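You operate a simulated robot arm through the tools that you are given. There is no shell and no other tool.

The job below is to be done with a simulated robot arm. You get a single attempt, and the scene is never put back.

TASK
Take the brown paper roll and leave it on the upper shelf of the grey rack. Then fetch the green-ended block and set it on the upper shelf of the grey rack. Then put one of the orange strap coils from the top of the right scale shelf on top of the green reel on the hopper table. Then open the blue box lid. The order counts. Set down upright: brown paper roll.

The check looks at the end state, three seconds after you hand in, the way a careful person would. Anything else that was tipped, shoved, dropped, spilled or broken makes it a failure. Lids that push on must go on centred and level and be pressed home; caps that screw on are set level and turned clockwise until they are tight.

THE ROBOT
A 6-joint arm with a two-finger parallel gripper on a trunk, on a base that moves. Base frame: it is fixed to the floor where the robot stands at the start and does not move with it; the origin is under the middle of the robot, x ahead of it, y to its left, z up; the surface under the hand at the start is at about z = 0.9. Readings come in m, rad, newtons and seconds.
With the tool pointing down near the work surface it reaches from about 0.1 to 0.64 m from the robot's upright axis, wherever it stands. Its first joint turns from -2.897 to 2.897 rad. Places, roughly: blue box lid [-5.1, 14.3, 1.2]; brown paper roll (7x7x9 cm) [0.5, 0, 0.9]; green reel (9x9x6 cm) [-1.8, 6.2, 0.9]; green-ended block (5x13x5 cm) [0.5, -0.2, 0.5]; orange strap coil (8x8x4 cm) [-2.4, 4.6, 1.2]; upper shelf of the grey rack [0.6, 0.2, 1.3]. Payload 4.1 kg.
Tool frame: the origin (TCP) lies between the finger pads and is the grasp point; the fingertips stand 0.023 m ahead of it; z points along the fingers, y is the line along which they close. The gripper opens to 0.094 m. The fingers are 0.038 m wide and 0.01 m thick; the gripper's body (0.054 by 0.096 m) begins 0.039 m behind the TCP.
Orientation is that of the tool frame in the base frame, as [roll, pitch, yaw] about the fixed x, y, z axes, in that order (R = Rz(yaw) Ry(pitch) Rx(roll)). With the fingers straight down and closing along the base's y, the tool's x points along the base's -x, its y along +y and its z along -z.

THE INTERFACE
- The arm moves only by the tool drive_tool. Its argument "moves" is a list of rows, each a list of 3 entries, a list of its own where there are three numbers: the turn, a rotation vector about the tool's x, y, z in rad, then the shift along the tool's x, y, z in m, then the finger opening in m, from 0 to 0.094. In form: [[[ax, ay, az], [dx, dy, dz], grip], ...]. A call has 1 to 20 rows; each row shifts and turns the commanded pose from where the row before left it, along the tool's axes as they then stand. Rows are played at 5 a second. More than 0.05 m and 0.15 rad between two rows, or a gripper value outside its range, and nothing of the call is played. A pose out of reach is approached as far as the arm can. The call stops where the force on the tool passes 40 N (or 10 N more than at its start, if that is more) or the arm is blocked; 0.2 s more then pass. The fingers move at their own pace (about 0.045 m/s each) and stop on an object; they squeeze with about 34 N. The grip force told is the motor's: it shows also when the fingers shut on nothing. Time passes only in rows, and 0.2 s behind the last, so rows that do not move let the fingers close. The reply holds the time, the measured pose of the TCP, the force on the tool along the base axes, the opening and the grip force, in the units named above and with some noise, with the torque about the TCP (base axes, N m) and any sound that the robot's microphone picked up, and new pictures: "views" is both (left out), scene, wrist or none.
- Cameras (640 x 400 px; columns grow to the right, rows downward): "scene" is now at [0.0277, 0.1423, 1.3343]; the picture's right is [-0.28, -0.96, 0.00], its down [-0.47, 0.14, -0.87] and it looks along [0.84, -0.24, -0.49] (base axes); focal length 252 px, centre (320, 200). "wrist" rides on the gripper at [0.086, 0.016, -0.074] in the tool frame; the picture's right is [-0.18, 0.98, 0.00], its down [-0.58, -0.11, -0.81] and it looks along [-0.79, -0.15, 0.59] (tool axes); focal length 243 px, centre (320, 200). There is no depth. A picture from a camera that has moved, and an enlarged one, comes with that camera's place and axes in the base frame and with its lens.
- slide_trunk(by): slides the trunk up (or, below 0, down) by that many m; the arm and the scene camera ride with it, the base frame stays. It gives what a move gives, with no picture.
- base_move(legs): drives the robot by 1 to 6 legs, each [ahead, turn to the left] in m and rad, along the robot's own axes; the way and the turn of a leg run together, so that a leg with both is an arc; at most 1.5 m and 3.142 rad a leg. The arm and the cameras ride along, it lands a little off, and it stops where it bumps. It gives what a move gives, and a new picture of the scene camera.
- turn_head(pan, tilt): turns the head with the scene camera to pan (to the left, within 2.705 rad either way) and tilt (down, from -0.506 to 1.204), counted from straight ahead of the robot. It gives what a move gives, and a new picture of the scene camera.
- enlarge(camera, box): a new picture of the part [left, top, right, bottom] of that camera's present view, enlarged. No time passes.
- hand_in(): hands the job in; it is judged then, once.

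Places have to be worked out from the pictures, the camera data and where the tool is seen. Open the gripper and draw the arm clear of the work before you hand the job in, unless the task says otherwise.

The tools are called after "Request:" as a command line: name --argument value ..., lists and objects as JSON in quotes. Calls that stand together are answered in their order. drive_tool: Moves the arm, as the interface text tells. Its arguments: {"type":"object","properties":{"moves":{"type":"array","items":{"type":"array"}},"views":{"type":"string","enum":["both","scene","wrist","none"]}},"required":["moves"]} The other tools are called the same way: slide_trunk (by) moves the trunk up or down; base_move (legs) drives the base; turn_head (pan, tilt) turns the head that bears the scene camera; enlarge (camera, box) takes an enlarged picture of a part of a camera's view; hand_in () hands the job in.

At the start:

```text
t: 0.0
tcp_pos: [0.3904, 0.1808, 0.9988]
ee_rot: [3.142, 0.001, -3.141]
wrist_force: [-0.7, -0.5, -0.8]
wrist_torque: [-0.02, -0.04, -0.01]
grip_width: 0.094
gripper_force: 0.1
trunk travel left (down, up): [-0.275, 0.315]
robot x, y, heading: [0.0004, 0.0001, -0.001]
head pan, tilt (commanded): [-0.284, 0.51]
```

scene: 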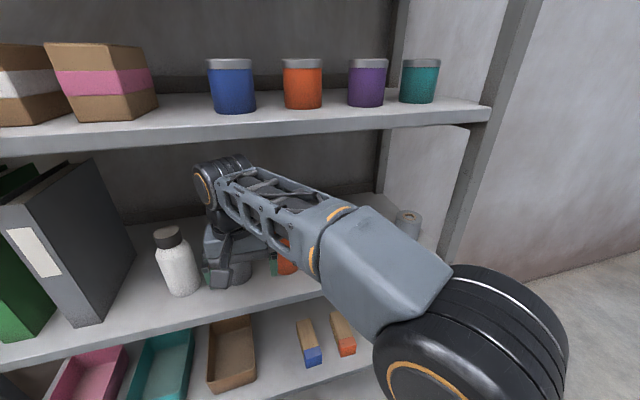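
wrist: 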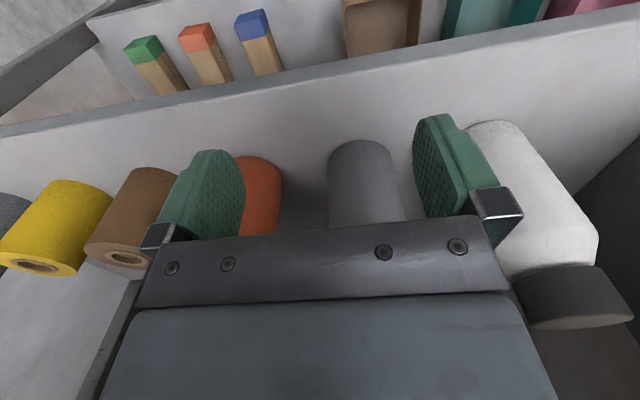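

I'll start by looking more closely at the two present views to work out the rack's geometry before moving anything.

Request:
enlarge --camera "wrist" --box '[0, 0, 320, 300]'

Request:
turn_head --pan -0.1 --tilt 0.1

```text
1.33 times, centred on (160, 150) of wrist
camera zoom: at [0.3047, 0.1954, 1.0763], right [0.18, 0.98, 0.0], down [0.58, -0.11, 0.81], along [0.79, -0.15, -0.59], focal length 324 px, centre (533, 267)
```

zoom: 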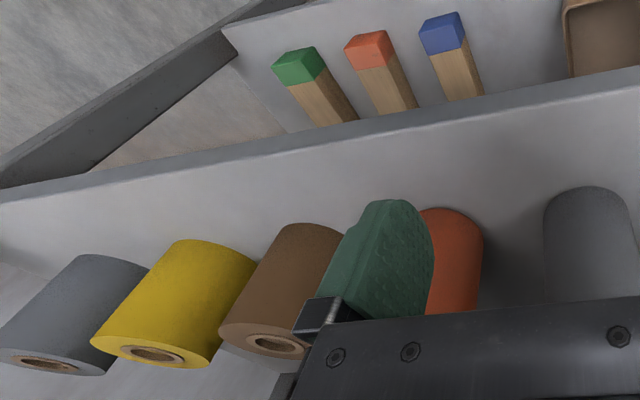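

```text
t: 0.9
tcp_pos: [0.39, 0.1804, 1.0007]
ee_rot: [-3.14, 0.001, -3.141]
wrist_force: [-0.3, 0.1, -0.5]
wrist_torque: [0.01, -0.03, -0.02]
grip_width: 0.0938
gripper_force: 0.0
trunk travel left (down, up): [-0.275, 0.315]
robot x, y, heading: [0.0025, -0.0017, 0.002]
head pan, tilt (commanded): [-0.099, 0.099]
camera scene: at [0.0322, 0.1586, 1.3723], right [-0.1, -0.99, 0.0], down [-0.1, 0.01, -0.99], along [0.99, -0.1, -0.1], focal length 252 px, centre (320, 200)
```

scene: 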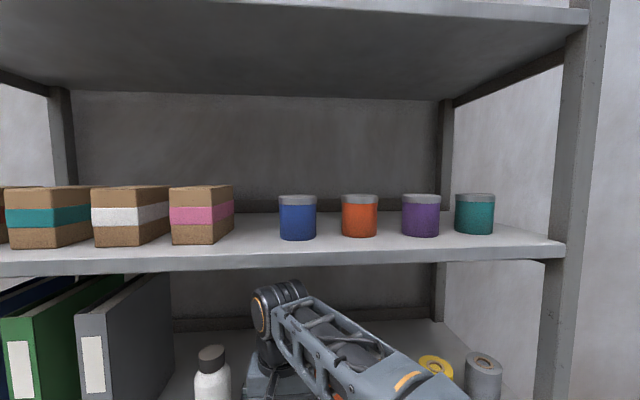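

The upper shelf's top is at about z=1.26, with its front edge at x≈0.39. The jars stand at x≈0.51, and there is a free gap between the pink box and the blue jar. I'll look at the rest of the rack next, then at the lower right.

Request:
turn_head --pan 0.5 --tilt 0.25

Request:
turn_head --pan -0.3 --tilt 0.9

```text
t: 1.9
tcp_pos: [0.3907, 0.1812, 0.9997]
ee_rot: [3.141, 0.001, 3.14]
wrist_force: [0.3, 0.1, 0.1]
wrist_torque: [0.0, -0.03, -0.04]
grip_width: 0.0939
gripper_force: 0.1
trunk travel left (down, up): [-0.275, 0.315]
robot x, y, heading: [-0.0005, -0.0031, -0.002]
head pan, tilt (commanded): [0.499, 0.25]
camera scene: at [0.0226, 0.2124, 1.3584], right [0.48, -0.88, 0.0], down [-0.22, -0.12, -0.97], along [0.85, 0.46, -0.25], focal length 252 px, centre (320, 200)
```

scene: 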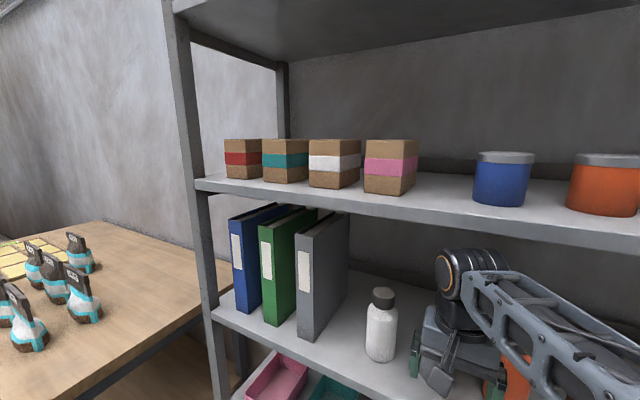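

```text
t: 3.0
tcp_pos: [0.3907, 0.1786, 0.9999]
ee_rot: [3.14, 0.001, -3.141]
wrist_force: [1.4, 0.3, 0.4]
wrist_torque: [-0.01, -0.04, 0.0]
grip_width: 0.094
gripper_force: 0.1
trunk travel left (down, up): [-0.275, 0.315]
robot x, y, heading: [-0.0027, 0.0005, 0.0]
head pan, tilt (commanded): [-0.3, 0.901]
camera scene: at [0.0127, 0.1454, 1.3015], right [-0.29, -0.96, 0.0], down [-0.75, 0.23, -0.62], along [0.59, -0.18, -0.78], focal length 252 px, centre (320, 200)
```

scene: 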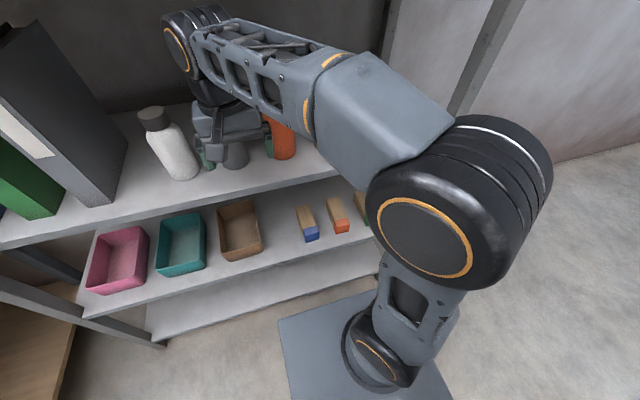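

The arm works as I expected: wrist about 0.2 m above the TCP, so a top-down grasp fits under the shelves. I'll back off a little and slide right, in front of the brown roll, to measure it with the wrist camera.

Request:
drive_tool --moves '[[[0, 0, 0], [0.03, 0, 0], 0.094], [[0, 0, 0], [0.02, -0.03, -0.02], 0.094], [[0, 0, 0], [0.01, -0.045, -0.02], 0.094], [[0, 0, 0], [0, -0.045, 0], 0.094], [[0, 0, 0], [0, -0.045, 0], 0.094], [[0, 0, 0], [0, -0.03, 0], 0.094]]'

```text
refused: row 3 steps farther than a row can; nothing moved
```

The third row was a touch over the limit, so I'll split it up.

Request:
drive_tool --moves '[[[0, 0, 0], [0.03, 0, 0], 0.094], [[0, 0, 0], [0.02, -0.03, -0.02], 0.094], [[0, 0, 0], [0.01, -0.04, -0.02], 0.094], [[0, 0, 0], [0, -0.045, 0], 0.094], [[0, 0, 0], [0, -0.045, 0], 0.094], [[0, 0, 0], [0, -0.035, 0], 0.094]]'

```text
t: 4.4
tcp_pos: [0.3285, -0.0174, 1.0404]
ee_rot: [3.14, 0.002, -3.141]
wrist_force: [0.0, 0.3, 0.6]
wrist_torque: [-0.04, -0.06, 0.03]
grip_width: 0.0939
gripper_force: 0.1
trunk travel left (down, up): [-0.275, 0.315]
robot x, y, heading: [-0.0004, 0.0034, -0.004]
head pan, tilt (commanded): [-0.3, 0.901]
camera scene: at [0.0127, 0.1454, 1.3014], right [-0.3, -0.96, 0.0], down [-0.75, 0.23, -0.62], along [0.59, -0.18, -0.78], focal length 252 px, centre (320, 200)
camera wrist: at [0.2432, -0.0017, 1.1172], right [0.18, 0.98, 0.0], down [0.58, -0.11, 0.81], along [0.79, -0.15, -0.59], focal length 243 px, centre (320, 200)
```

scene: 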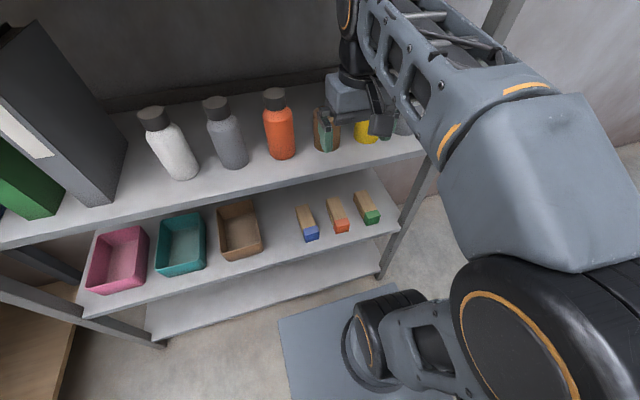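
wrist: 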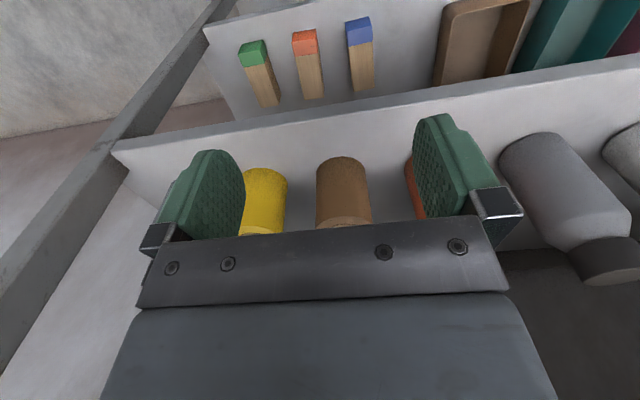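

The two things left of the brown roll are tall bottles. I'll zoom in on the roll to pin down where it stands.

Request:
enlarge --camera "wrist" --box '[220, 120, 440, 260]'

Request:
enlarge --camera "scene" --box '[180, 60, 440, 260]'

```text
2.86 times, centred on (330, 190) of wrist
camera zoom: at [0.2432, -0.0017, 1.1172], right [0.18, 0.98, 0.0], down [0.58, -0.11, 0.81], along [0.79, -0.15, -0.59], focal length 693 px, centre (291, 229)
```

zoom: 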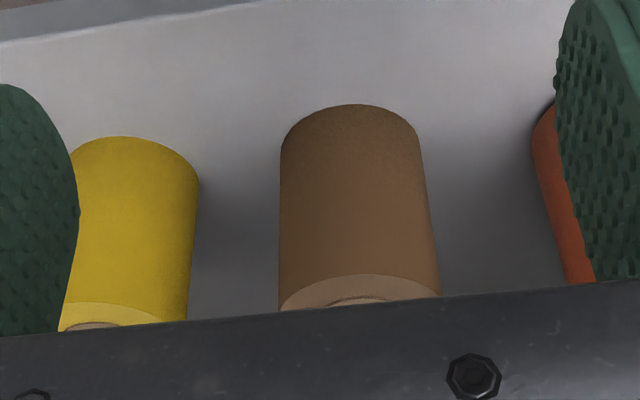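

```text
2.00 times, centred on (310, 160) of scene
camera zoom: at [0.0127, 0.1454, 1.3014], right [-0.3, -0.96, 0.0], down [-0.75, 0.23, -0.62], along [0.59, -0.18, -0.78], focal length 503 px, centre (340, 280)
```

zoom: 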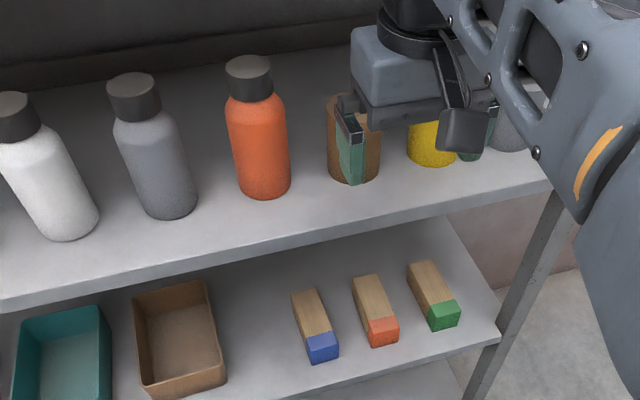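

The roll's centre is about (0.483, −0.015) with its top near z=0.99. The fingers will straddle it from the front, closing along y, because there isn't height to pass over it. I'll lower to z≈0.965 and advance part way.

Request:
drive_tool --moves '[[[0, 0, 0], [0, 0.002, 0.0375], 0.086], [[0, 0, 0], [0, 0, 0.0375], 0.086], [[0, 0, 0], [-0.03, 0, 0], 0.086], [[0, 0, 0], [-0.03, 0, 0], 0.086], [[0, 0, 0], [0, 0, 0], 0.086]]'

```text
t: 5.6
tcp_pos: [0.3908, -0.0144, 0.9646]
ee_rot: [-3.141, 0.0, -3.141]
wrist_force: [0.4, -0.4, 1.0]
wrist_torque: [0.0, 0.0, 0.02]
grip_width: 0.0861
gripper_force: 0.1
trunk travel left (down, up): [-0.275, 0.315]
robot x, y, heading: [0.0018, -0.0006, 0.001]
head pan, tilt (commanded): [-0.3, 0.901]
camera scene: at [0.0129, 0.1453, 1.3014], right [-0.3, -0.96, 0.0], down [-0.75, 0.23, -0.62], along [0.59, -0.18, -0.78], focal length 252 px, centre (320, 200)
camera wrist: at [0.3048, 0.0018, 1.0406], right [0.18, 0.98, 0.0], down [0.58, -0.11, 0.81], along [0.79, -0.15, -0.59], focal length 243 px, centre (320, 200)
```

scene: 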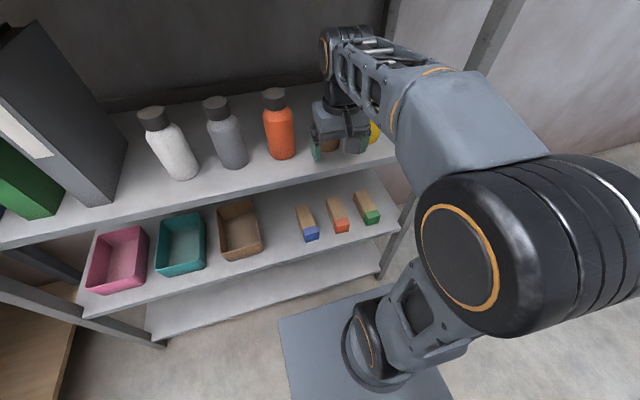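
wrist: 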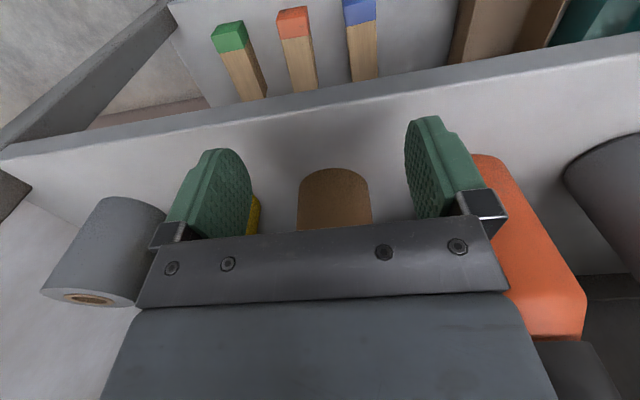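

The roll sits centred between the fingers at y≈−0.015, with its base front at x≈0.45. I'll advance the remaining 9 cm to straddle it.

Request:
drive_tool --moves '[[[0, 0, 0], [-0.03, 0, 0], 0.086], [[0, 0, 0], [-0.03, 0, 0], 0.086], [[0, 0, 0], [-0.032, 0, 0], 0.086], [[0, 0, 0], [0, 0, 0], 0.086]]'

```text
t: 6.6
tcp_pos: [0.4824, -0.0127, 0.9625]
ee_rot: [-3.141, 0.001, 3.141]
wrist_force: [-0.6, 1.0, -0.7]
wrist_torque: [-0.02, 0.02, 0.03]
grip_width: 0.0858
gripper_force: 0.1
trunk travel left (down, up): [-0.275, 0.315]
robot x, y, heading: [0.0025, -0.0005, -0.001]
head pan, tilt (commanded): [-0.3, 0.901]
camera scene: at [0.0129, 0.1453, 1.3014], right [-0.3, -0.96, 0.0], down [-0.75, 0.23, -0.62], along [0.59, -0.18, -0.78], focal length 252 px, centre (320, 200)
camera wrist: at [0.3967, 0.0026, 1.04], right [0.18, 0.98, 0.0], down [0.58, -0.11, 0.81], along [0.79, -0.15, -0.59], focal length 243 px, centre (320, 200)
```

scene: 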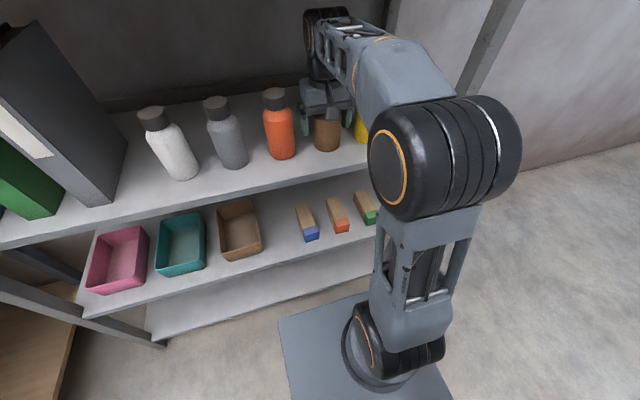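
wrist: 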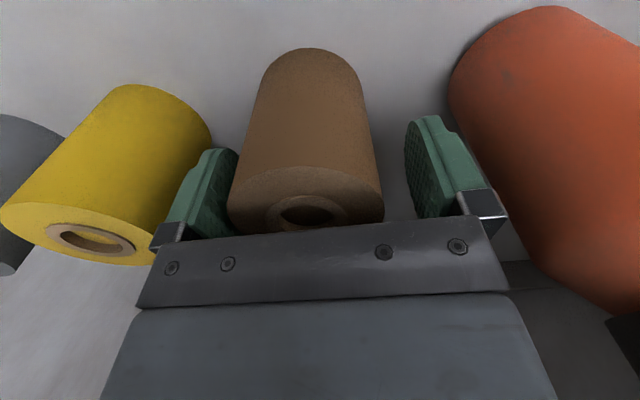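

The roll is between the pads, with its hole centre at about (0.48, −0.017). I'll shift 3 mm to centre and close.

Request:
drive_tool --moves '[[[0, 0, 0], [0, -0.003, 0], 0.086], [[0, 0, 0], [0, 0, 0], 0.05], [[0, 0, 0], [0, 0, 0], 0.05], [[0, 0, 0], [0, 0, 0], 0.05], [[0, 0, 0], [0, 0, 0], 0.05]]'

```text
t: 7.8
tcp_pos: [0.482, -0.0159, 0.9651]
ee_rot: [-3.141, -0.002, 3.141]
wrist_force: [-0.8, -0.8, 0.0]
wrist_torque: [-0.03, 0.02, 0.01]
grip_width: 0.0635
gripper_force: 34.2
trunk travel left (down, up): [-0.275, 0.315]
robot x, y, heading: [-0.0006, -0.0002, 0.004]
head pan, tilt (commanded): [-0.3, 0.901]
camera scene: at [0.0127, 0.1453, 1.3015], right [-0.3, -0.96, 0.0], down [-0.75, 0.23, -0.62], along [0.59, -0.18, -0.78], focal length 252 px, centre (320, 200)
camera wrist: at [0.3964, -0.0005, 1.0406], right [0.18, 0.98, 0.0], down [0.58, -0.11, 0.81], along [0.79, -0.15, -0.59], focal length 243 px, centre (320, 200)
```

scene: 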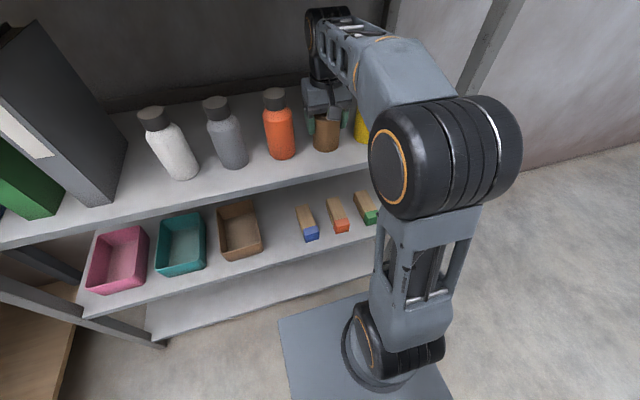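
wrist: 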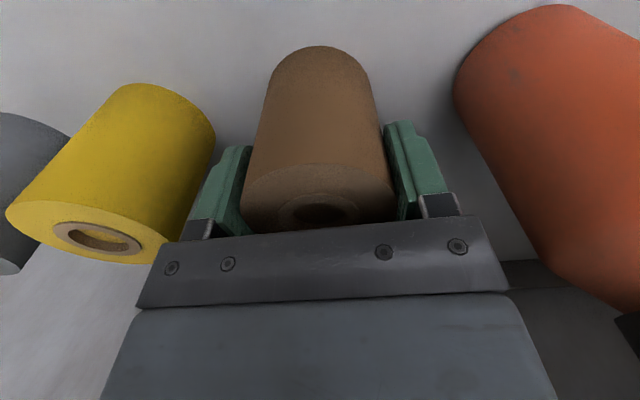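

Gripped: width 0.0635 at 34 N. I'll lift 2 cm and draw straight back out of the shelf.

Request:
drive_tool --moves '[[[0, 0, 0], [0, 0, -0.01], 0.05], [[0, 0, 0], [0, 0, -0.01], 0.05], [[0, 0, 0], [0, 0, 0], 0.05], [[0, 0, 0], [0.03, 0, 0], 0.05], [[0, 0, 0], [0.035, 0, 0], 0.05], [[0, 0, 0], [0.035, 0, 0], 0.05], [[0, 0, 0], [0.035, 0, 0], 0.05], [[0, 0, 0], [0.035, 0, 0], 0.05], [[0, 0, 0], [0, 0, 0], 0.05]]'

Request:
turn_head --pan -0.05 --tilt 0.3

```text
t: 9.8
tcp_pos: [0.3108, -0.0152, 0.9847]
ee_rot: [-3.142, 0.001, -3.141]
wrist_force: [-0.4, -0.7, -1.5]
wrist_torque: [-0.01, -0.01, 0.03]
grip_width: 0.063
gripper_force: 34.0
trunk travel left (down, up): [-0.275, 0.315]
robot x, y, heading: [-0.0034, 0.0002, 0.003]
head pan, tilt (commanded): [-0.3, 0.901]
camera scene: at [0.0125, 0.1454, 1.3014], right [-0.3, -0.96, 0.0], down [-0.75, 0.23, -0.62], along [0.59, -0.18, -0.78], focal length 252 px, centre (320, 200)
camera wrist: at [0.2257, -0.0006, 1.061], right [0.18, 0.98, 0.0], down [0.58, -0.11, 0.81], along [0.79, -0.15, -0.59], focal length 243 px, centre (320, 200)
```

scene: 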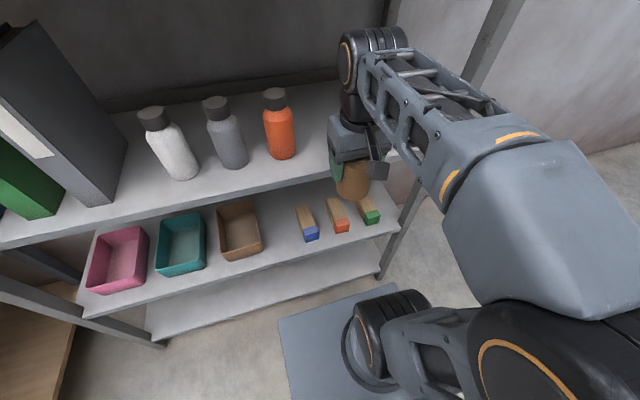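
wrist: 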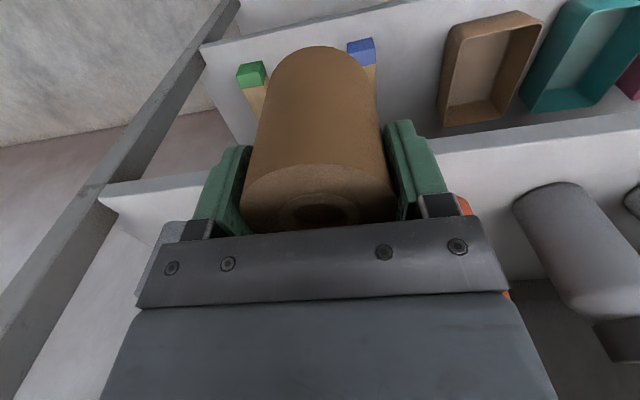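

```text
t: 10.8
tcp_pos: [0.3122, -0.0165, 0.985]
ee_rot: [3.141, 0.001, 3.139]
wrist_force: [-0.4, -0.9, -2.0]
wrist_torque: [-0.02, -0.02, 0.01]
grip_width: 0.0633
gripper_force: 33.7
trunk travel left (down, up): [-0.275, 0.315]
robot x, y, heading: [0.0002, 0.0025, -0.001]
head pan, tilt (commanded): [-0.051, 0.3]
camera scene: at [0.0338, 0.1629, 1.3536], right [-0.05, -1.0, 0.0], down [-0.3, 0.01, -0.95], along [0.95, -0.05, -0.3], focal length 252 px, centre (320, 200)
```

scene: 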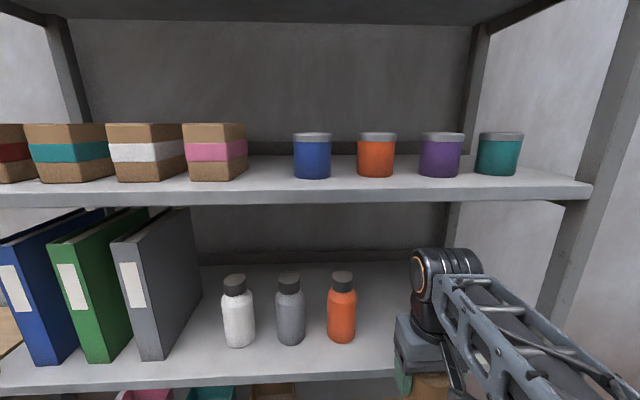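

The roll is held clear of the shelf. I'll retract another 3 cm and raise the trunk fully.

Request:
drive_tool --moves '[[[0, 0, 0], [0.03, 0, 0], 0.05], [[0, 0, 0], [0, 0, 0], 0.05]]' --views "none"

Request:
slide_trunk --by 0.31

Request:
turn_head --pan -0.05 --tilt 0.5

```text
t: 11.4
tcp_pos: [0.2824, -0.0169, 0.9856]
ee_rot: [3.141, 0.001, 3.141]
wrist_force: [-0.1, -0.1, -1.4]
wrist_torque: [-0.04, -0.01, 0.03]
grip_width: 0.0633
gripper_force: 33.9
trunk travel left (down, up): [-0.275, 0.315]
robot x, y, heading: [0.0021, 0.0014, 0.0]
head pan, tilt (commanded): [-0.051, 0.3]
```

```text
t: 14.5
tcp_pos: [0.2823, -0.0181, 1.2958]
ee_rot: [3.141, 0.001, 3.141]
wrist_force: [0.2, -0.2, -1.1]
wrist_torque: [-0.03, 0.0, 0.0]
grip_width: 0.0632
gripper_force: 33.9
trunk travel left (down, up): [-0.585, 0.005]
robot x, y, heading: [0.0016, 0.0009, -0.003]
head pan, tilt (commanded): [-0.051, 0.3]
```

```text
t: 15.2
tcp_pos: [0.2814, -0.0164, 1.2953]
ee_rot: [-3.141, -0.001, -3.141]
wrist_force: [-0.2, -0.2, -1.4]
wrist_torque: [0.01, 0.03, 0.01]
grip_width: 0.0634
gripper_force: 33.6
trunk travel left (down, up): [-0.585, 0.005]
robot x, y, heading: [0.0021, 0.003, -0.001]
head pan, tilt (commanded): [-0.051, 0.499]
camera scene: at [0.0315, 0.1631, 1.6454], right [-0.05, -1.0, 0.0], down [-0.48, 0.02, -0.88], along [0.88, -0.04, -0.48], focal length 252 px, centre (320, 200)
```

scene: 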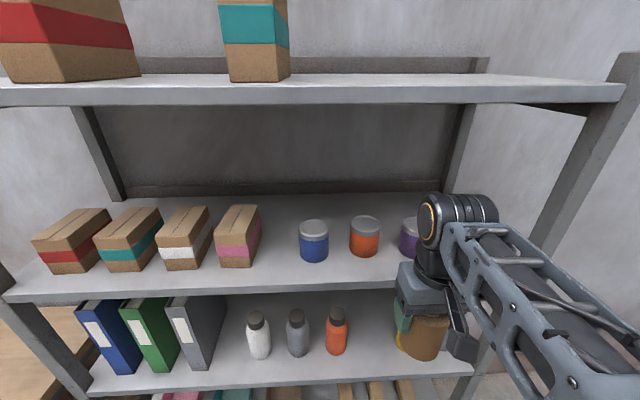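

The shelf edge works out at (0.392, 1.257) and the underside of the top shelf at 1.596. I'll zoom in on the free gap between the pink box and the blue jar.

Request:
enlarge --camera "scene" --box '[190, 180, 430, 310]'

```text
2.67 times, centred on (310, 245) of scene
camera zoom: at [0.0315, 0.1631, 1.6454], right [-0.05, -1.0, 0.0], down [-0.48, 0.02, -0.88], along [0.88, -0.04, -0.48], focal length 671 px, centre (347, 80)
```

zoom: 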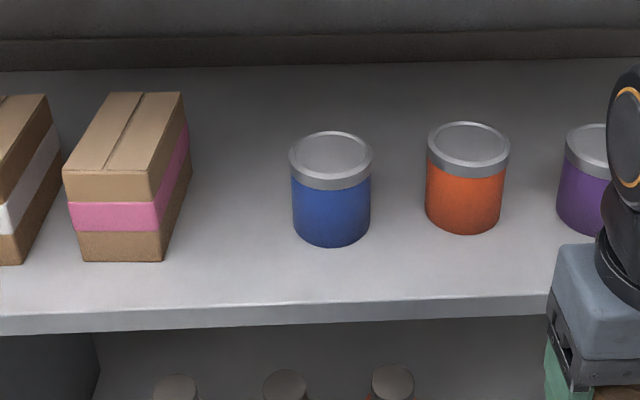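

The gap between the pink box and blue jar is about 9.7 cm wide (y 0.19–0.287), which suits the long block. The roll will fit in front, between the orange and purple jars. I'll raise the arm 5 cm and look through the wrist camera to place it.

Request:
drive_tool --moves '[[[0, 0, 0], [0, 0, -0.025], 0.05], [[0, 0, 0], [0, 0, -0.023], 0.05], [[0, 0, 0], [0, 0, 0], 0.05]]'

```text
t: 16.0
tcp_pos: [0.2835, -0.0183, 1.3437]
ee_rot: [-3.141, 0.001, 3.141]
wrist_force: [0.5, 0.1, -0.9]
wrist_torque: [0.02, 0.01, -0.05]
grip_width: 0.0633
gripper_force: 34.1
trunk travel left (down, up): [-0.585, 0.005]
robot x, y, heading: [0.0027, -0.0004, -0.0]
head pan, tilt (commanded): [-0.051, 0.499]
camera scene: at [0.0315, 0.1631, 1.6453], right [-0.05, -1.0, 0.0], down [-0.48, 0.02, -0.88], along [0.88, -0.04, -0.48], focal length 252 px, centre (320, 200)
camera wrist: at [0.1972, -0.002, 1.4203], right [0.18, 0.98, 0.0], down [0.58, -0.11, 0.81], along [0.79, -0.15, -0.59], focal length 243 px, centre (320, 200)
```

scene: 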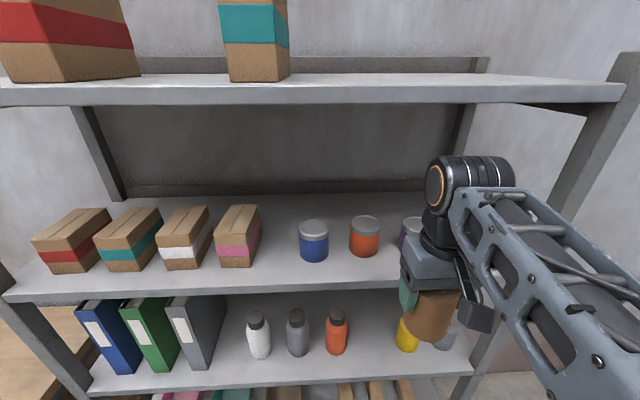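
wrist: 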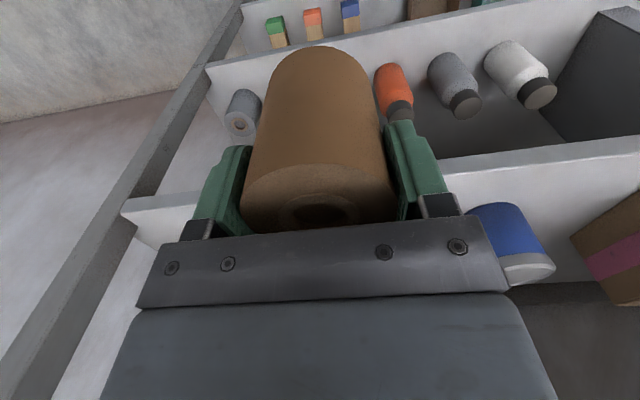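

I'll place the roll between the blue (y≈0.156) and orange (y≈0.045) jars instead, since I can see that spot well. I'll slide left in front of it and then advance part way.

Request:
drive_tool --moves '[[[0, 0, 0], [0, 0.04, 0], 0.05], [[0, 0, 0], [0, 0.04, 0], 0.05], [[0, 0, 0], [0, 0.038, 0], 0.05], [[0, 0, 0], [-0.03, 0, 0], 0.05], [[0, 0, 0], [-0.03, 0, 0], 0.05], [[0, 0, 0], [-0.03, 0, 0], 0.05], [[0, 0, 0], [0, 0, 0], 0.05]]'

```text
t: 17.6
tcp_pos: [0.3743, 0.1023, 1.3466]
ee_rot: [3.14, 0.0, -3.14]
wrist_force: [0.1, 0.4, -2.5]
wrist_torque: [0.0, -0.01, -0.01]
grip_width: 0.0632
gripper_force: 34.4
trunk travel left (down, up): [-0.585, 0.005]
robot x, y, heading: [-0.0003, 0.0037, -0.002]
head pan, tilt (commanded): [-0.051, 0.499]
camera scene: at [0.0313, 0.1631, 1.6453], right [-0.05, -1.0, 0.0], down [-0.48, 0.02, -0.88], along [0.88, -0.04, -0.48], focal length 252 px, centre (320, 200)
camera wrist: at [0.2888, 0.1168, 1.423], right [0.18, 0.98, 0.0], down [0.58, -0.11, 0.81], along [0.79, -0.15, -0.59], focal length 243 px, centre (320, 200)
```

scene: 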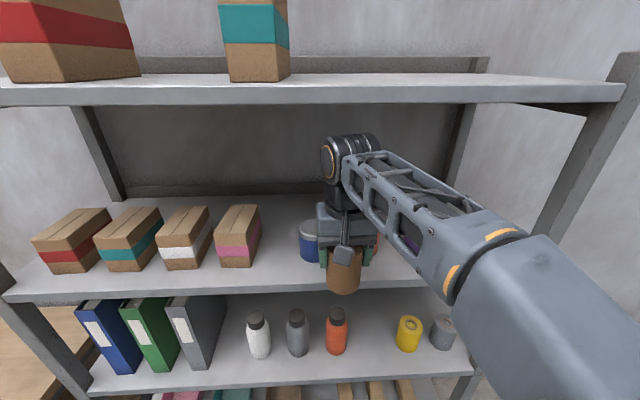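
wrist: 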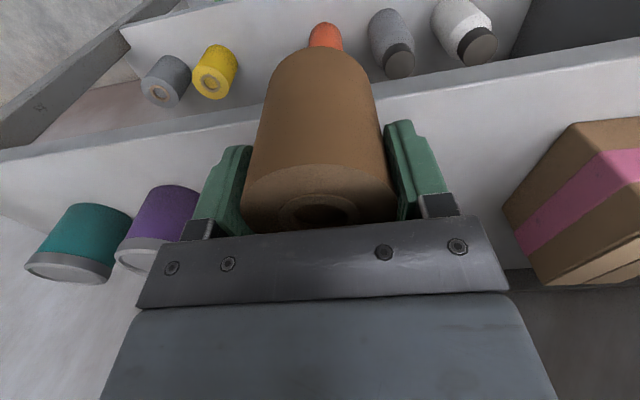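

I'm halfway in. I'll zoom in to check the roll against the two jars and the shelf surface.

Request:
enlarge --camera "scene" --box '[260, 190, 420, 310]'

Request:
enlarge --camera "wrist" --box '[140, 20, 540, 270]'

```text
3.33 times, centred on (340, 250) of scene
camera zoom: at [0.0313, 0.1631, 1.6453], right [-0.05, -1.0, 0.0], down [-0.48, 0.02, -0.88], along [0.88, -0.04, -0.48], focal length 839 px, centre (253, 33)
```

zoom: 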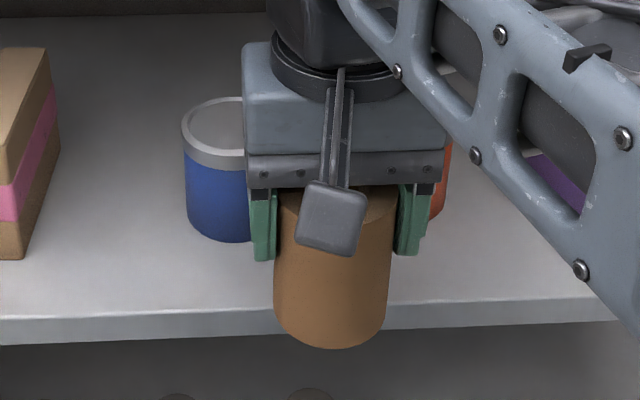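

```text
1.60 times, centred on (340, 145) of wrist
camera zoom: at [0.2888, 0.1168, 1.423], right [0.18, 0.98, 0.0], down [0.58, -0.11, 0.81], along [0.79, -0.15, -0.59], focal length 388 px, centre (288, 288)
```

zoom: 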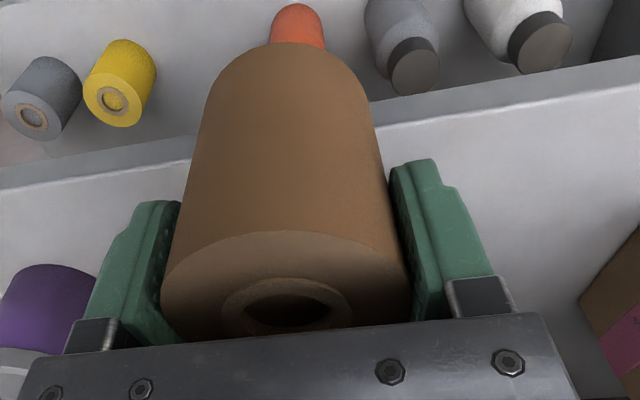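

The roll's bottom is at about z≈1.28, roughly 2 cm above the shelf, and centred between the jars. I'll advance 5 cm to put its centre near x=0.43.

Request:
drive_tool --moves '[[[0, 0, 0], [-0.025, -0.002, 0], 0.05], [[0, 0, 0], [-0.026, 0, 0], 0.05], [[0, 0, 0], [0, 0, 0], 0.05]]'

Request:
enlarge --camera "scene" --box '[260, 190, 420, 310]'

```text
t: 18.4
tcp_pos: [0.4242, 0.0976, 1.3452]
ee_rot: [-3.141, -0.001, -3.141]
wrist_force: [-0.6, 0.1, -2.0]
wrist_torque: [0.0, 0.0, 0.01]
grip_width: 0.0632
gripper_force: 34.2
trunk travel left (down, up): [-0.585, 0.005]
robot x, y, heading: [-0.0009, -0.0003, 0.001]
head pan, tilt (commanded): [-0.051, 0.499]
camera scene: at [0.0314, 0.1631, 1.6453], right [-0.05, -1.0, 0.0], down [-0.48, 0.02, -0.88], along [0.88, -0.04, -0.48], focal length 252 px, centre (320, 200)
camera wrist: at [0.3385, 0.1137, 1.4208], right [0.18, 0.98, 0.0], down [0.58, -0.11, 0.81], along [0.79, -0.15, -0.59], focal length 243 px, centre (320, 200)
```

scene: 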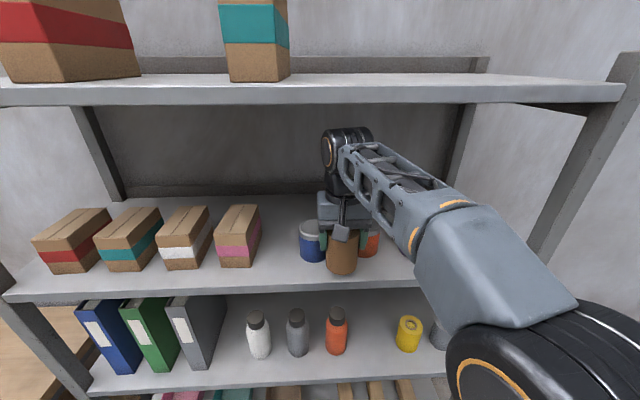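
wrist: 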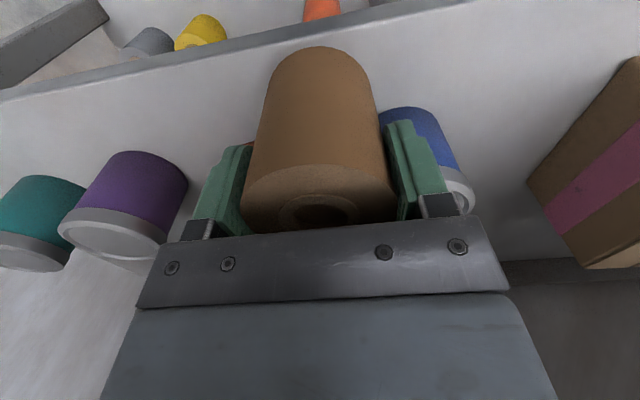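

```text
3.33 times, centred on (340, 250) of scene
camera zoom: at [0.0314, 0.1631, 1.6453], right [-0.05, -1.0, 0.0], down [-0.48, 0.02, -0.88], along [0.88, -0.04, -0.48], focal length 839 px, centre (253, 33)
```

zoom: 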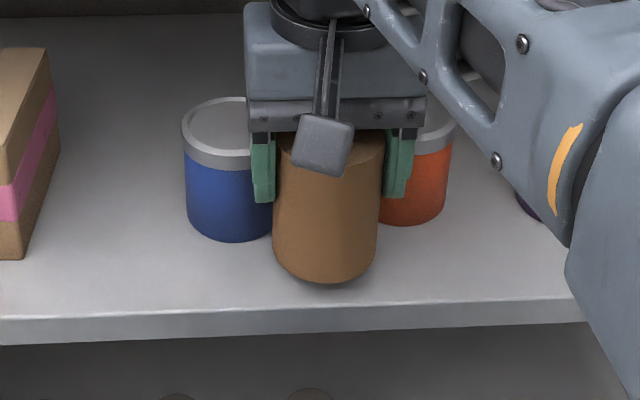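

The roll stands over the free spot, a little in front of both jars. I'll lower in small steps and watch for contact.

Request:
drive_tool --moves '[[[0, 0, 0], [0, 0, 0.006], 0.05], [[0, 0, 0], [0, 0, 0.006], 0.05], [[0, 0, 0], [0, 0, 0], 0.05]]' --views "none"

Request:
drive_tool --moves '[[[0, 0, 0], [0, 0, 0.003], 0.05], [[0, 0, 0], [0, 0, 0], 0.05]]' --views "none"

Request:
drive_tool --moves '[[[0, 0, 0], [0, 0, 0.002], 0.05], [[0, 0, 0], [0, 0, 0], 0.05]]' --views "scene"

```text
t: 19.2
tcp_pos: [0.4238, 0.0993, 1.3311]
ee_rot: [-3.141, -0.001, 3.141]
wrist_force: [-0.3, 0.2, -1.0]
wrist_torque: [0.01, 0.02, 0.04]
grip_width: 0.0634
gripper_force: 34.6
trunk travel left (down, up): [-0.585, 0.005]
robot x, y, heading: [-0.0003, 0.0004, -0.001]
head pan, tilt (commanded): [-0.051, 0.499]
```

```text
t: 19.8
tcp_pos: [0.4223, 0.0991, 1.3297]
ee_rot: [3.142, -0.001, -3.142]
wrist_force: [1.3, -0.3, -1.1]
wrist_torque: [-0.01, -0.02, -0.01]
grip_width: 0.0633
gripper_force: 34.0
trunk travel left (down, up): [-0.585, 0.005]
robot x, y, heading: [0.0035, -0.0012, 0.0]
head pan, tilt (commanded): [-0.051, 0.499]
```

```text
t: 20.4
tcp_pos: [0.4235, 0.099, 1.327]
ee_rot: [3.141, 0.0, 3.141]
wrist_force: [0.4, 0.2, -1.8]
wrist_torque: [0.0, -0.02, 0.0]
grip_width: 0.0634
gripper_force: 34.1
trunk travel left (down, up): [-0.585, 0.005]
robot x, y, heading: [0.0032, -0.0007, -0.0]
head pan, tilt (commanded): [-0.051, 0.499]
camera scene: at [0.0316, 0.1631, 1.6453], right [-0.05, -1.0, 0.0], down [-0.48, 0.02, -0.88], along [0.88, -0.04, -0.48], focal length 252 px, centre (320, 200)
```

scene: 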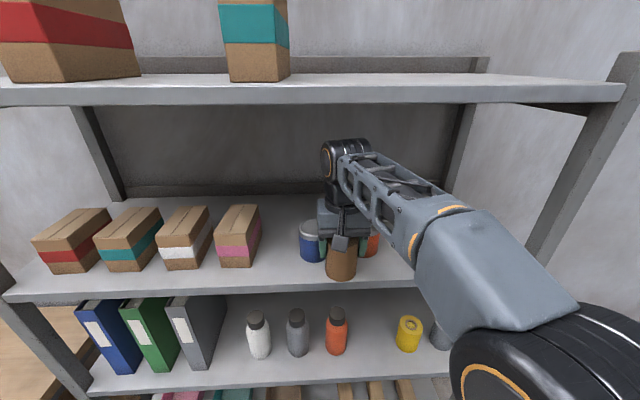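

No contact yet. I'll continue in 2 mm steps.

Request:
drive_tool --moves '[[[0, 0, 0], [0, 0, 0.002], 0.05], [[0, 0, 0], [0, 0, 0], 0.05]]' --views "none"

Request:
drive_tool --moves '[[[0, 0, 0], [0, 0, 0.002], 0.05], [[0, 0, 0], [0, 0, 0], 0.05]]' --views "none"

Request:
enlarge --camera "scene" --box '[260, 190, 420, 310]'

```text
t: 21.0
tcp_pos: [0.4237, 0.0993, 1.3243]
ee_rot: [-3.141, -0.001, -3.14]
wrist_force: [0.1, -0.4, -2.1]
wrist_torque: [0.02, 0.02, 0.01]
grip_width: 0.0632
gripper_force: 34.5
trunk travel left (down, up): [-0.585, 0.005]
robot x, y, heading: [0.0027, 0.0017, 0.008]
head pan, tilt (commanded): [-0.051, 0.499]
```

```text
t: 21.6
tcp_pos: [0.4234, 0.098, 1.3231]
ee_rot: [3.141, 0.004, -3.142]
wrist_force: [3.4, 0.5, 15.8]
wrist_torque: [0.0, 0.28, -0.07]
grip_width: 0.0631
gripper_force: 33.7
trunk travel left (down, up): [-0.585, 0.005]
robot x, y, heading: [-0.0003, -0.0027, -0.003]
head pan, tilt (commanded): [-0.051, 0.499]
```

```text
3.33 times, centred on (340, 250) of scene
camera zoom: at [0.031, 0.1632, 1.6456], right [-0.05, -1.0, 0.0], down [-0.48, 0.02, -0.88], along [0.88, -0.04, -0.48], focal length 839 px, centre (253, 33)
```

zoom: 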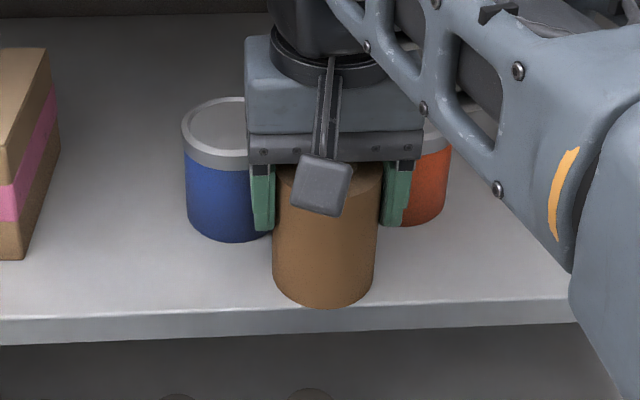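

Contact, with 16 N up. But the roll's front is right at the shelf's front edge (x≈0.394), so I'll lift 6 mm, move in 1.2 cm and lower again.

Request:
drive_tool --moves '[[[0, 0, 0], [0, 0, -0.007], 0.05], [[0, 0, 0], [-0.006, 0, 0], 0.05], [[0, 0, 0], [-0.006, 0, 0], 0.05], [[0, 0, 0], [0, 0, 0], 0.05]]'

Request:
enlarge --camera "scene" --box '[260, 190, 420, 310]'

Request:
enlarge --camera "wrist" --box '[180, 60, 500, 260]'

```text
t: 22.6
tcp_pos: [0.4354, 0.0979, 1.3286]
ee_rot: [3.14, 0.0, -3.14]
wrist_force: [0.3, 0.6, -1.9]
wrist_torque: [-0.01, 0.0, 0.02]
grip_width: 0.0635
gripper_force: 34.0
trunk travel left (down, up): [-0.585, 0.005]
robot x, y, heading: [0.0004, -0.0025, -0.0]
head pan, tilt (commanded): [-0.051, 0.499]
camera scene: at [0.0315, 0.1631, 1.6453], right [-0.05, -1.0, 0.0], down [-0.48, 0.02, -0.88], along [0.88, -0.04, -0.48], focal length 252 px, centre (320, 200)
camera wrist: at [0.3502, 0.1139, 1.4057], right [0.18, 0.98, 0.0], down [0.58, -0.11, 0.81], along [0.79, -0.15, -0.59], focal length 243 px, centre (320, 200)
```

scene: 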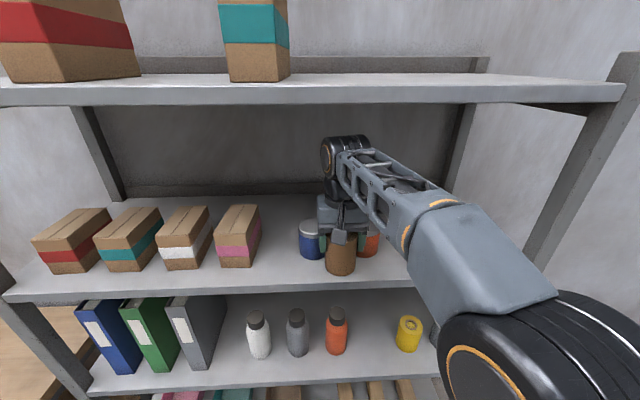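
wrist: 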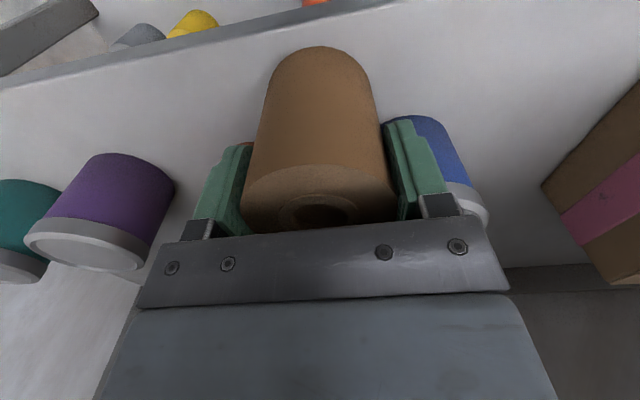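

```text
3.33 times, centred on (340, 250) of scene
camera zoom: at [0.0315, 0.1631, 1.6453], right [-0.05, -1.0, 0.0], down [-0.48, 0.02, -0.88], along [0.88, -0.04, -0.48], focal length 839 px, centre (253, 33)
```

zoom: 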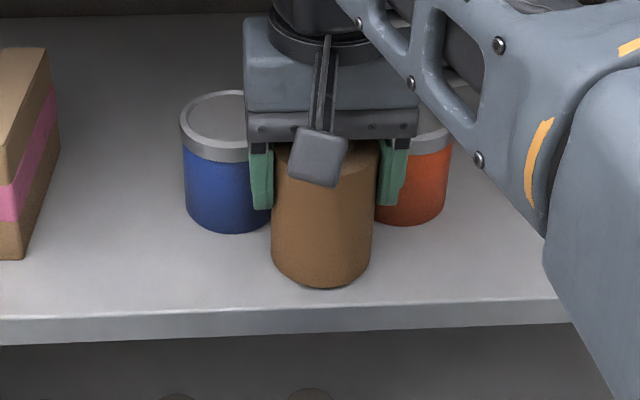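

```text
2.00 times, centred on (340, 160) of wrist
camera zoom: at [0.3502, 0.1139, 1.4057], right [0.18, 0.98, 0.0], down [0.58, -0.11, 0.81], along [0.79, -0.15, -0.59], focal length 485 px, centre (280, 280)
```

zoom: 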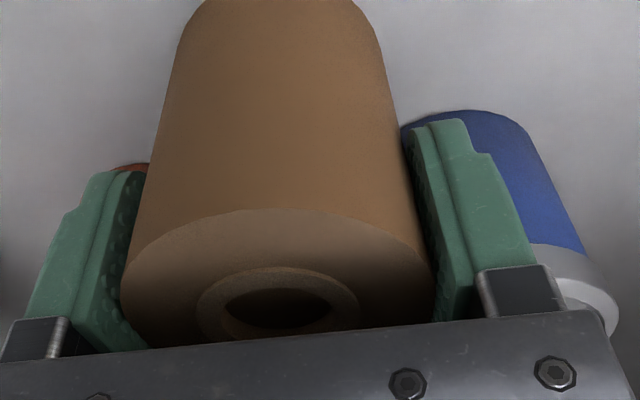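

The blue jar's image shifted when I moved in: the left finger nudged it back about 1 cm. I'll back straight out with the roll now and check what moved.

Request:
drive_tool --moves '[[[0, 0, 0], [0.02, 0, -0.002], 0.05], [[0, 0, 0], [0.03, 0, -0.005], 0.05], [[0, 0, 0], [0.04, 0, -0.005], 0.05], [[0, 0, 0], [0.04, 0, 0], 0.05], [[0, 0, 0], [0.03, 0, 0], 0.05], [[0, 0, 0], [0, -0.045, 0], 0.05], [[0, 0, 0], [0, -0.045, 0], 0.05], [[0, 0, 0], [0, -0.02, 0], 0.05], [[0, 0, 0], [0, 0, 0], 0.05]]'

Request:
enlarge --camera "scene" --box '[190, 180, 430, 310]'

```text
t: 24.6
tcp_pos: [0.2752, -0.0109, 1.3418]
ee_rot: [3.142, 0.002, 3.141]
wrist_force: [-0.2, -0.4, -1.1]
wrist_torque: [-0.04, -0.02, -0.02]
grip_width: 0.0632
gripper_force: 34.0
trunk travel left (down, up): [-0.585, 0.005]
robot x, y, heading: [-0.0001, 0.0044, 0.004]
head pan, tilt (commanded): [-0.051, 0.499]
camera scene: at [0.0315, 0.1631, 1.6453], right [-0.05, -1.0, 0.0], down [-0.48, 0.02, -0.88], along [0.88, -0.04, -0.48], focal length 252 px, centre (320, 200)
camera wrist: at [0.1894, 0.004, 1.4178], right [0.18, 0.98, 0.0], down [0.58, -0.11, 0.81], along [0.79, -0.15, -0.59], focal length 243 px, centre (320, 200)
```

scene: 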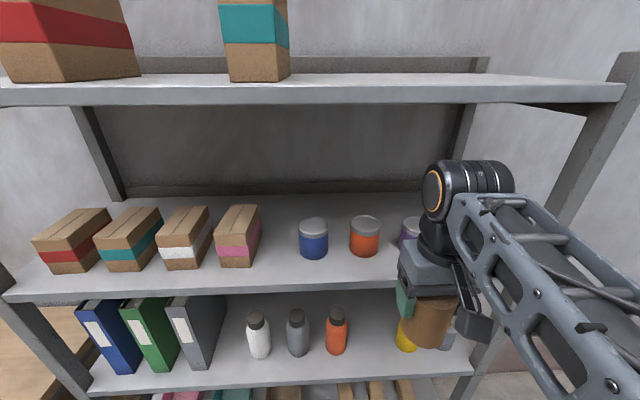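
wrist: 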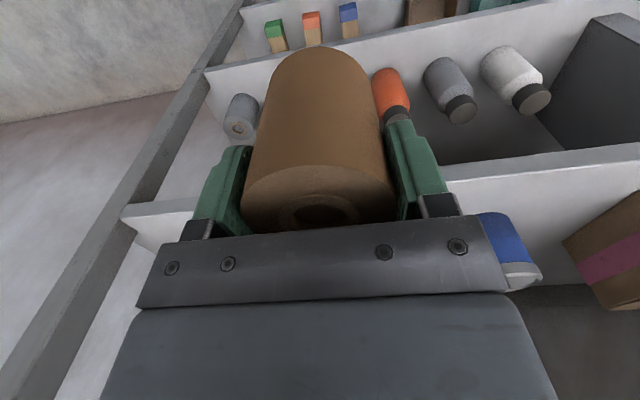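

```text
2.67 times, centred on (310, 245) of scene
camera zoom: at [0.0315, 0.1631, 1.6453], right [-0.05, -1.0, 0.0], down [-0.48, 0.02, -0.88], along [0.88, -0.04, -0.48], focal length 671 px, centre (347, 80)
```

zoom: 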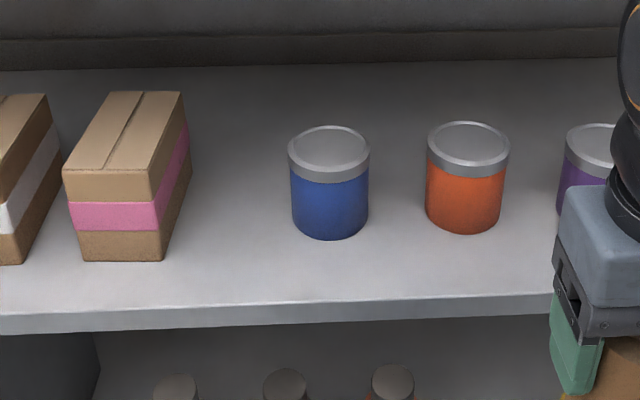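

The blue jar moved back about 8 mm; the orange and purple ones are untouched. My plan is to put the roll in the wider gap between the orange and purple jars (midpoint y≈−0.023) and then pull the blue jar back to its original spot. First I'll advance to just inside the shelf edge.

Request:
drive_tool --moves '[[[0, 0, 0], [0, -0.013, 0], 0.05], [[0, 0, 0], [-0.04, 0, 0], 0.05], [[0, 0, 0], [-0.04, 0, 0], 0.05], [[0, 0, 0], [-0.035, 0, 0], 0.05], [[0, 0, 0], [-0.02, 0, 0], 0.05], [[0, 0, 0], [0, 0, 0], 0.05]]'

Request:
enlarge --camera "wrist" --box '[140, 20, 540, 270]'

Request:
enlarge --camera "scene" --box '[300, 190, 460, 310]'

```text
t: 26.0
tcp_pos: [0.4108, -0.0235, 1.3414]
ee_rot: [3.142, 0.0, -3.141]
wrist_force: [-0.1, 0.3, -0.9]
wrist_torque: [0.01, 0.0, 0.03]
grip_width: 0.0634
gripper_force: 34.1
trunk travel left (down, up): [-0.585, 0.005]
robot x, y, heading: [0.0023, -0.0004, -0.0]
head pan, tilt (commanded): [-0.051, 0.499]
camera scene: at [0.0313, 0.1631, 1.6453], right [-0.05, -1.0, 0.0], down [-0.48, 0.02, -0.88], along [0.88, -0.04, -0.48], focal length 252 px, centre (320, 200)
camera wrist: at [0.3255, -0.0084, 1.4179], right [0.18, 0.98, 0.0], down [0.58, -0.11, 0.81], along [0.79, -0.15, -0.59], focal length 243 px, centre (320, 200)
```

scene: 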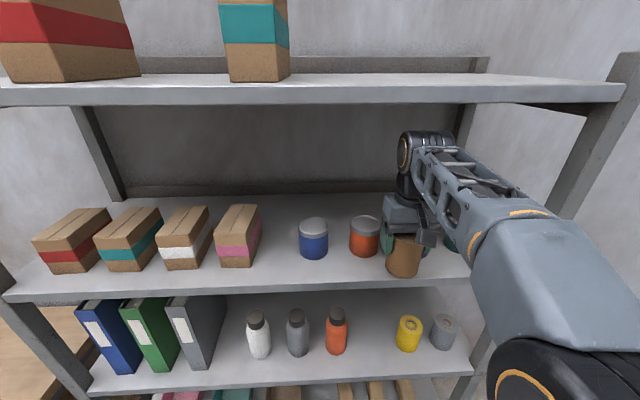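
wrist: 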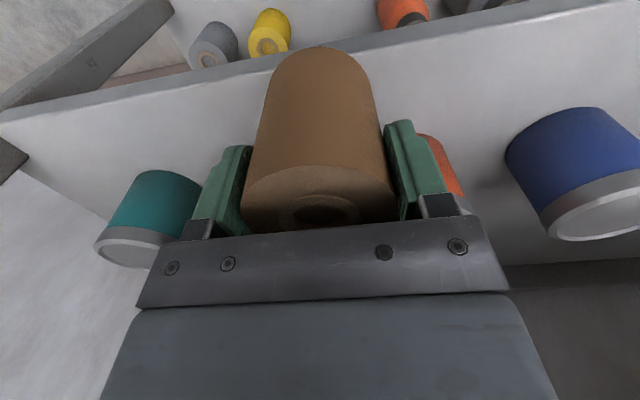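

```text
1.60 times, centred on (340, 145) of wrist
camera zoom: at [0.3255, -0.0084, 1.4179], right [0.18, 0.98, 0.0], down [0.58, -0.11, 0.81], along [0.79, -0.15, -0.59], focal length 388 px, centre (288, 288)
```

zoom: 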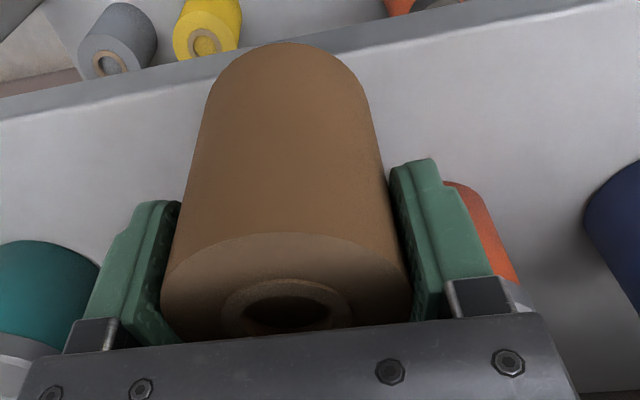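

```text
3.33 times, centred on (380, 250) of scene
camera zoom: at [0.0313, 0.1631, 1.6453], right [-0.05, -1.0, 0.0], down [-0.48, 0.02, -0.88], along [0.88, -0.04, -0.48], focal length 839 px, centre (120, 33)
```

zoom: 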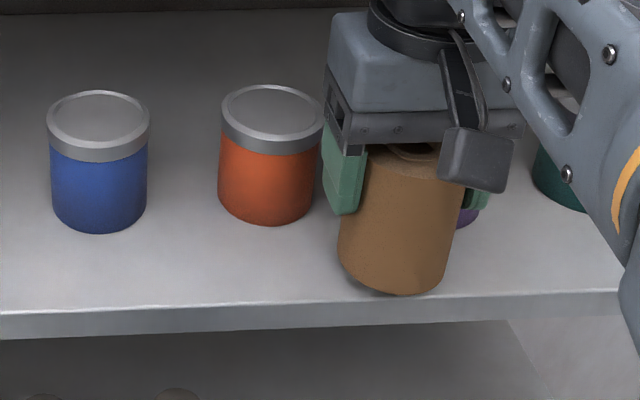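

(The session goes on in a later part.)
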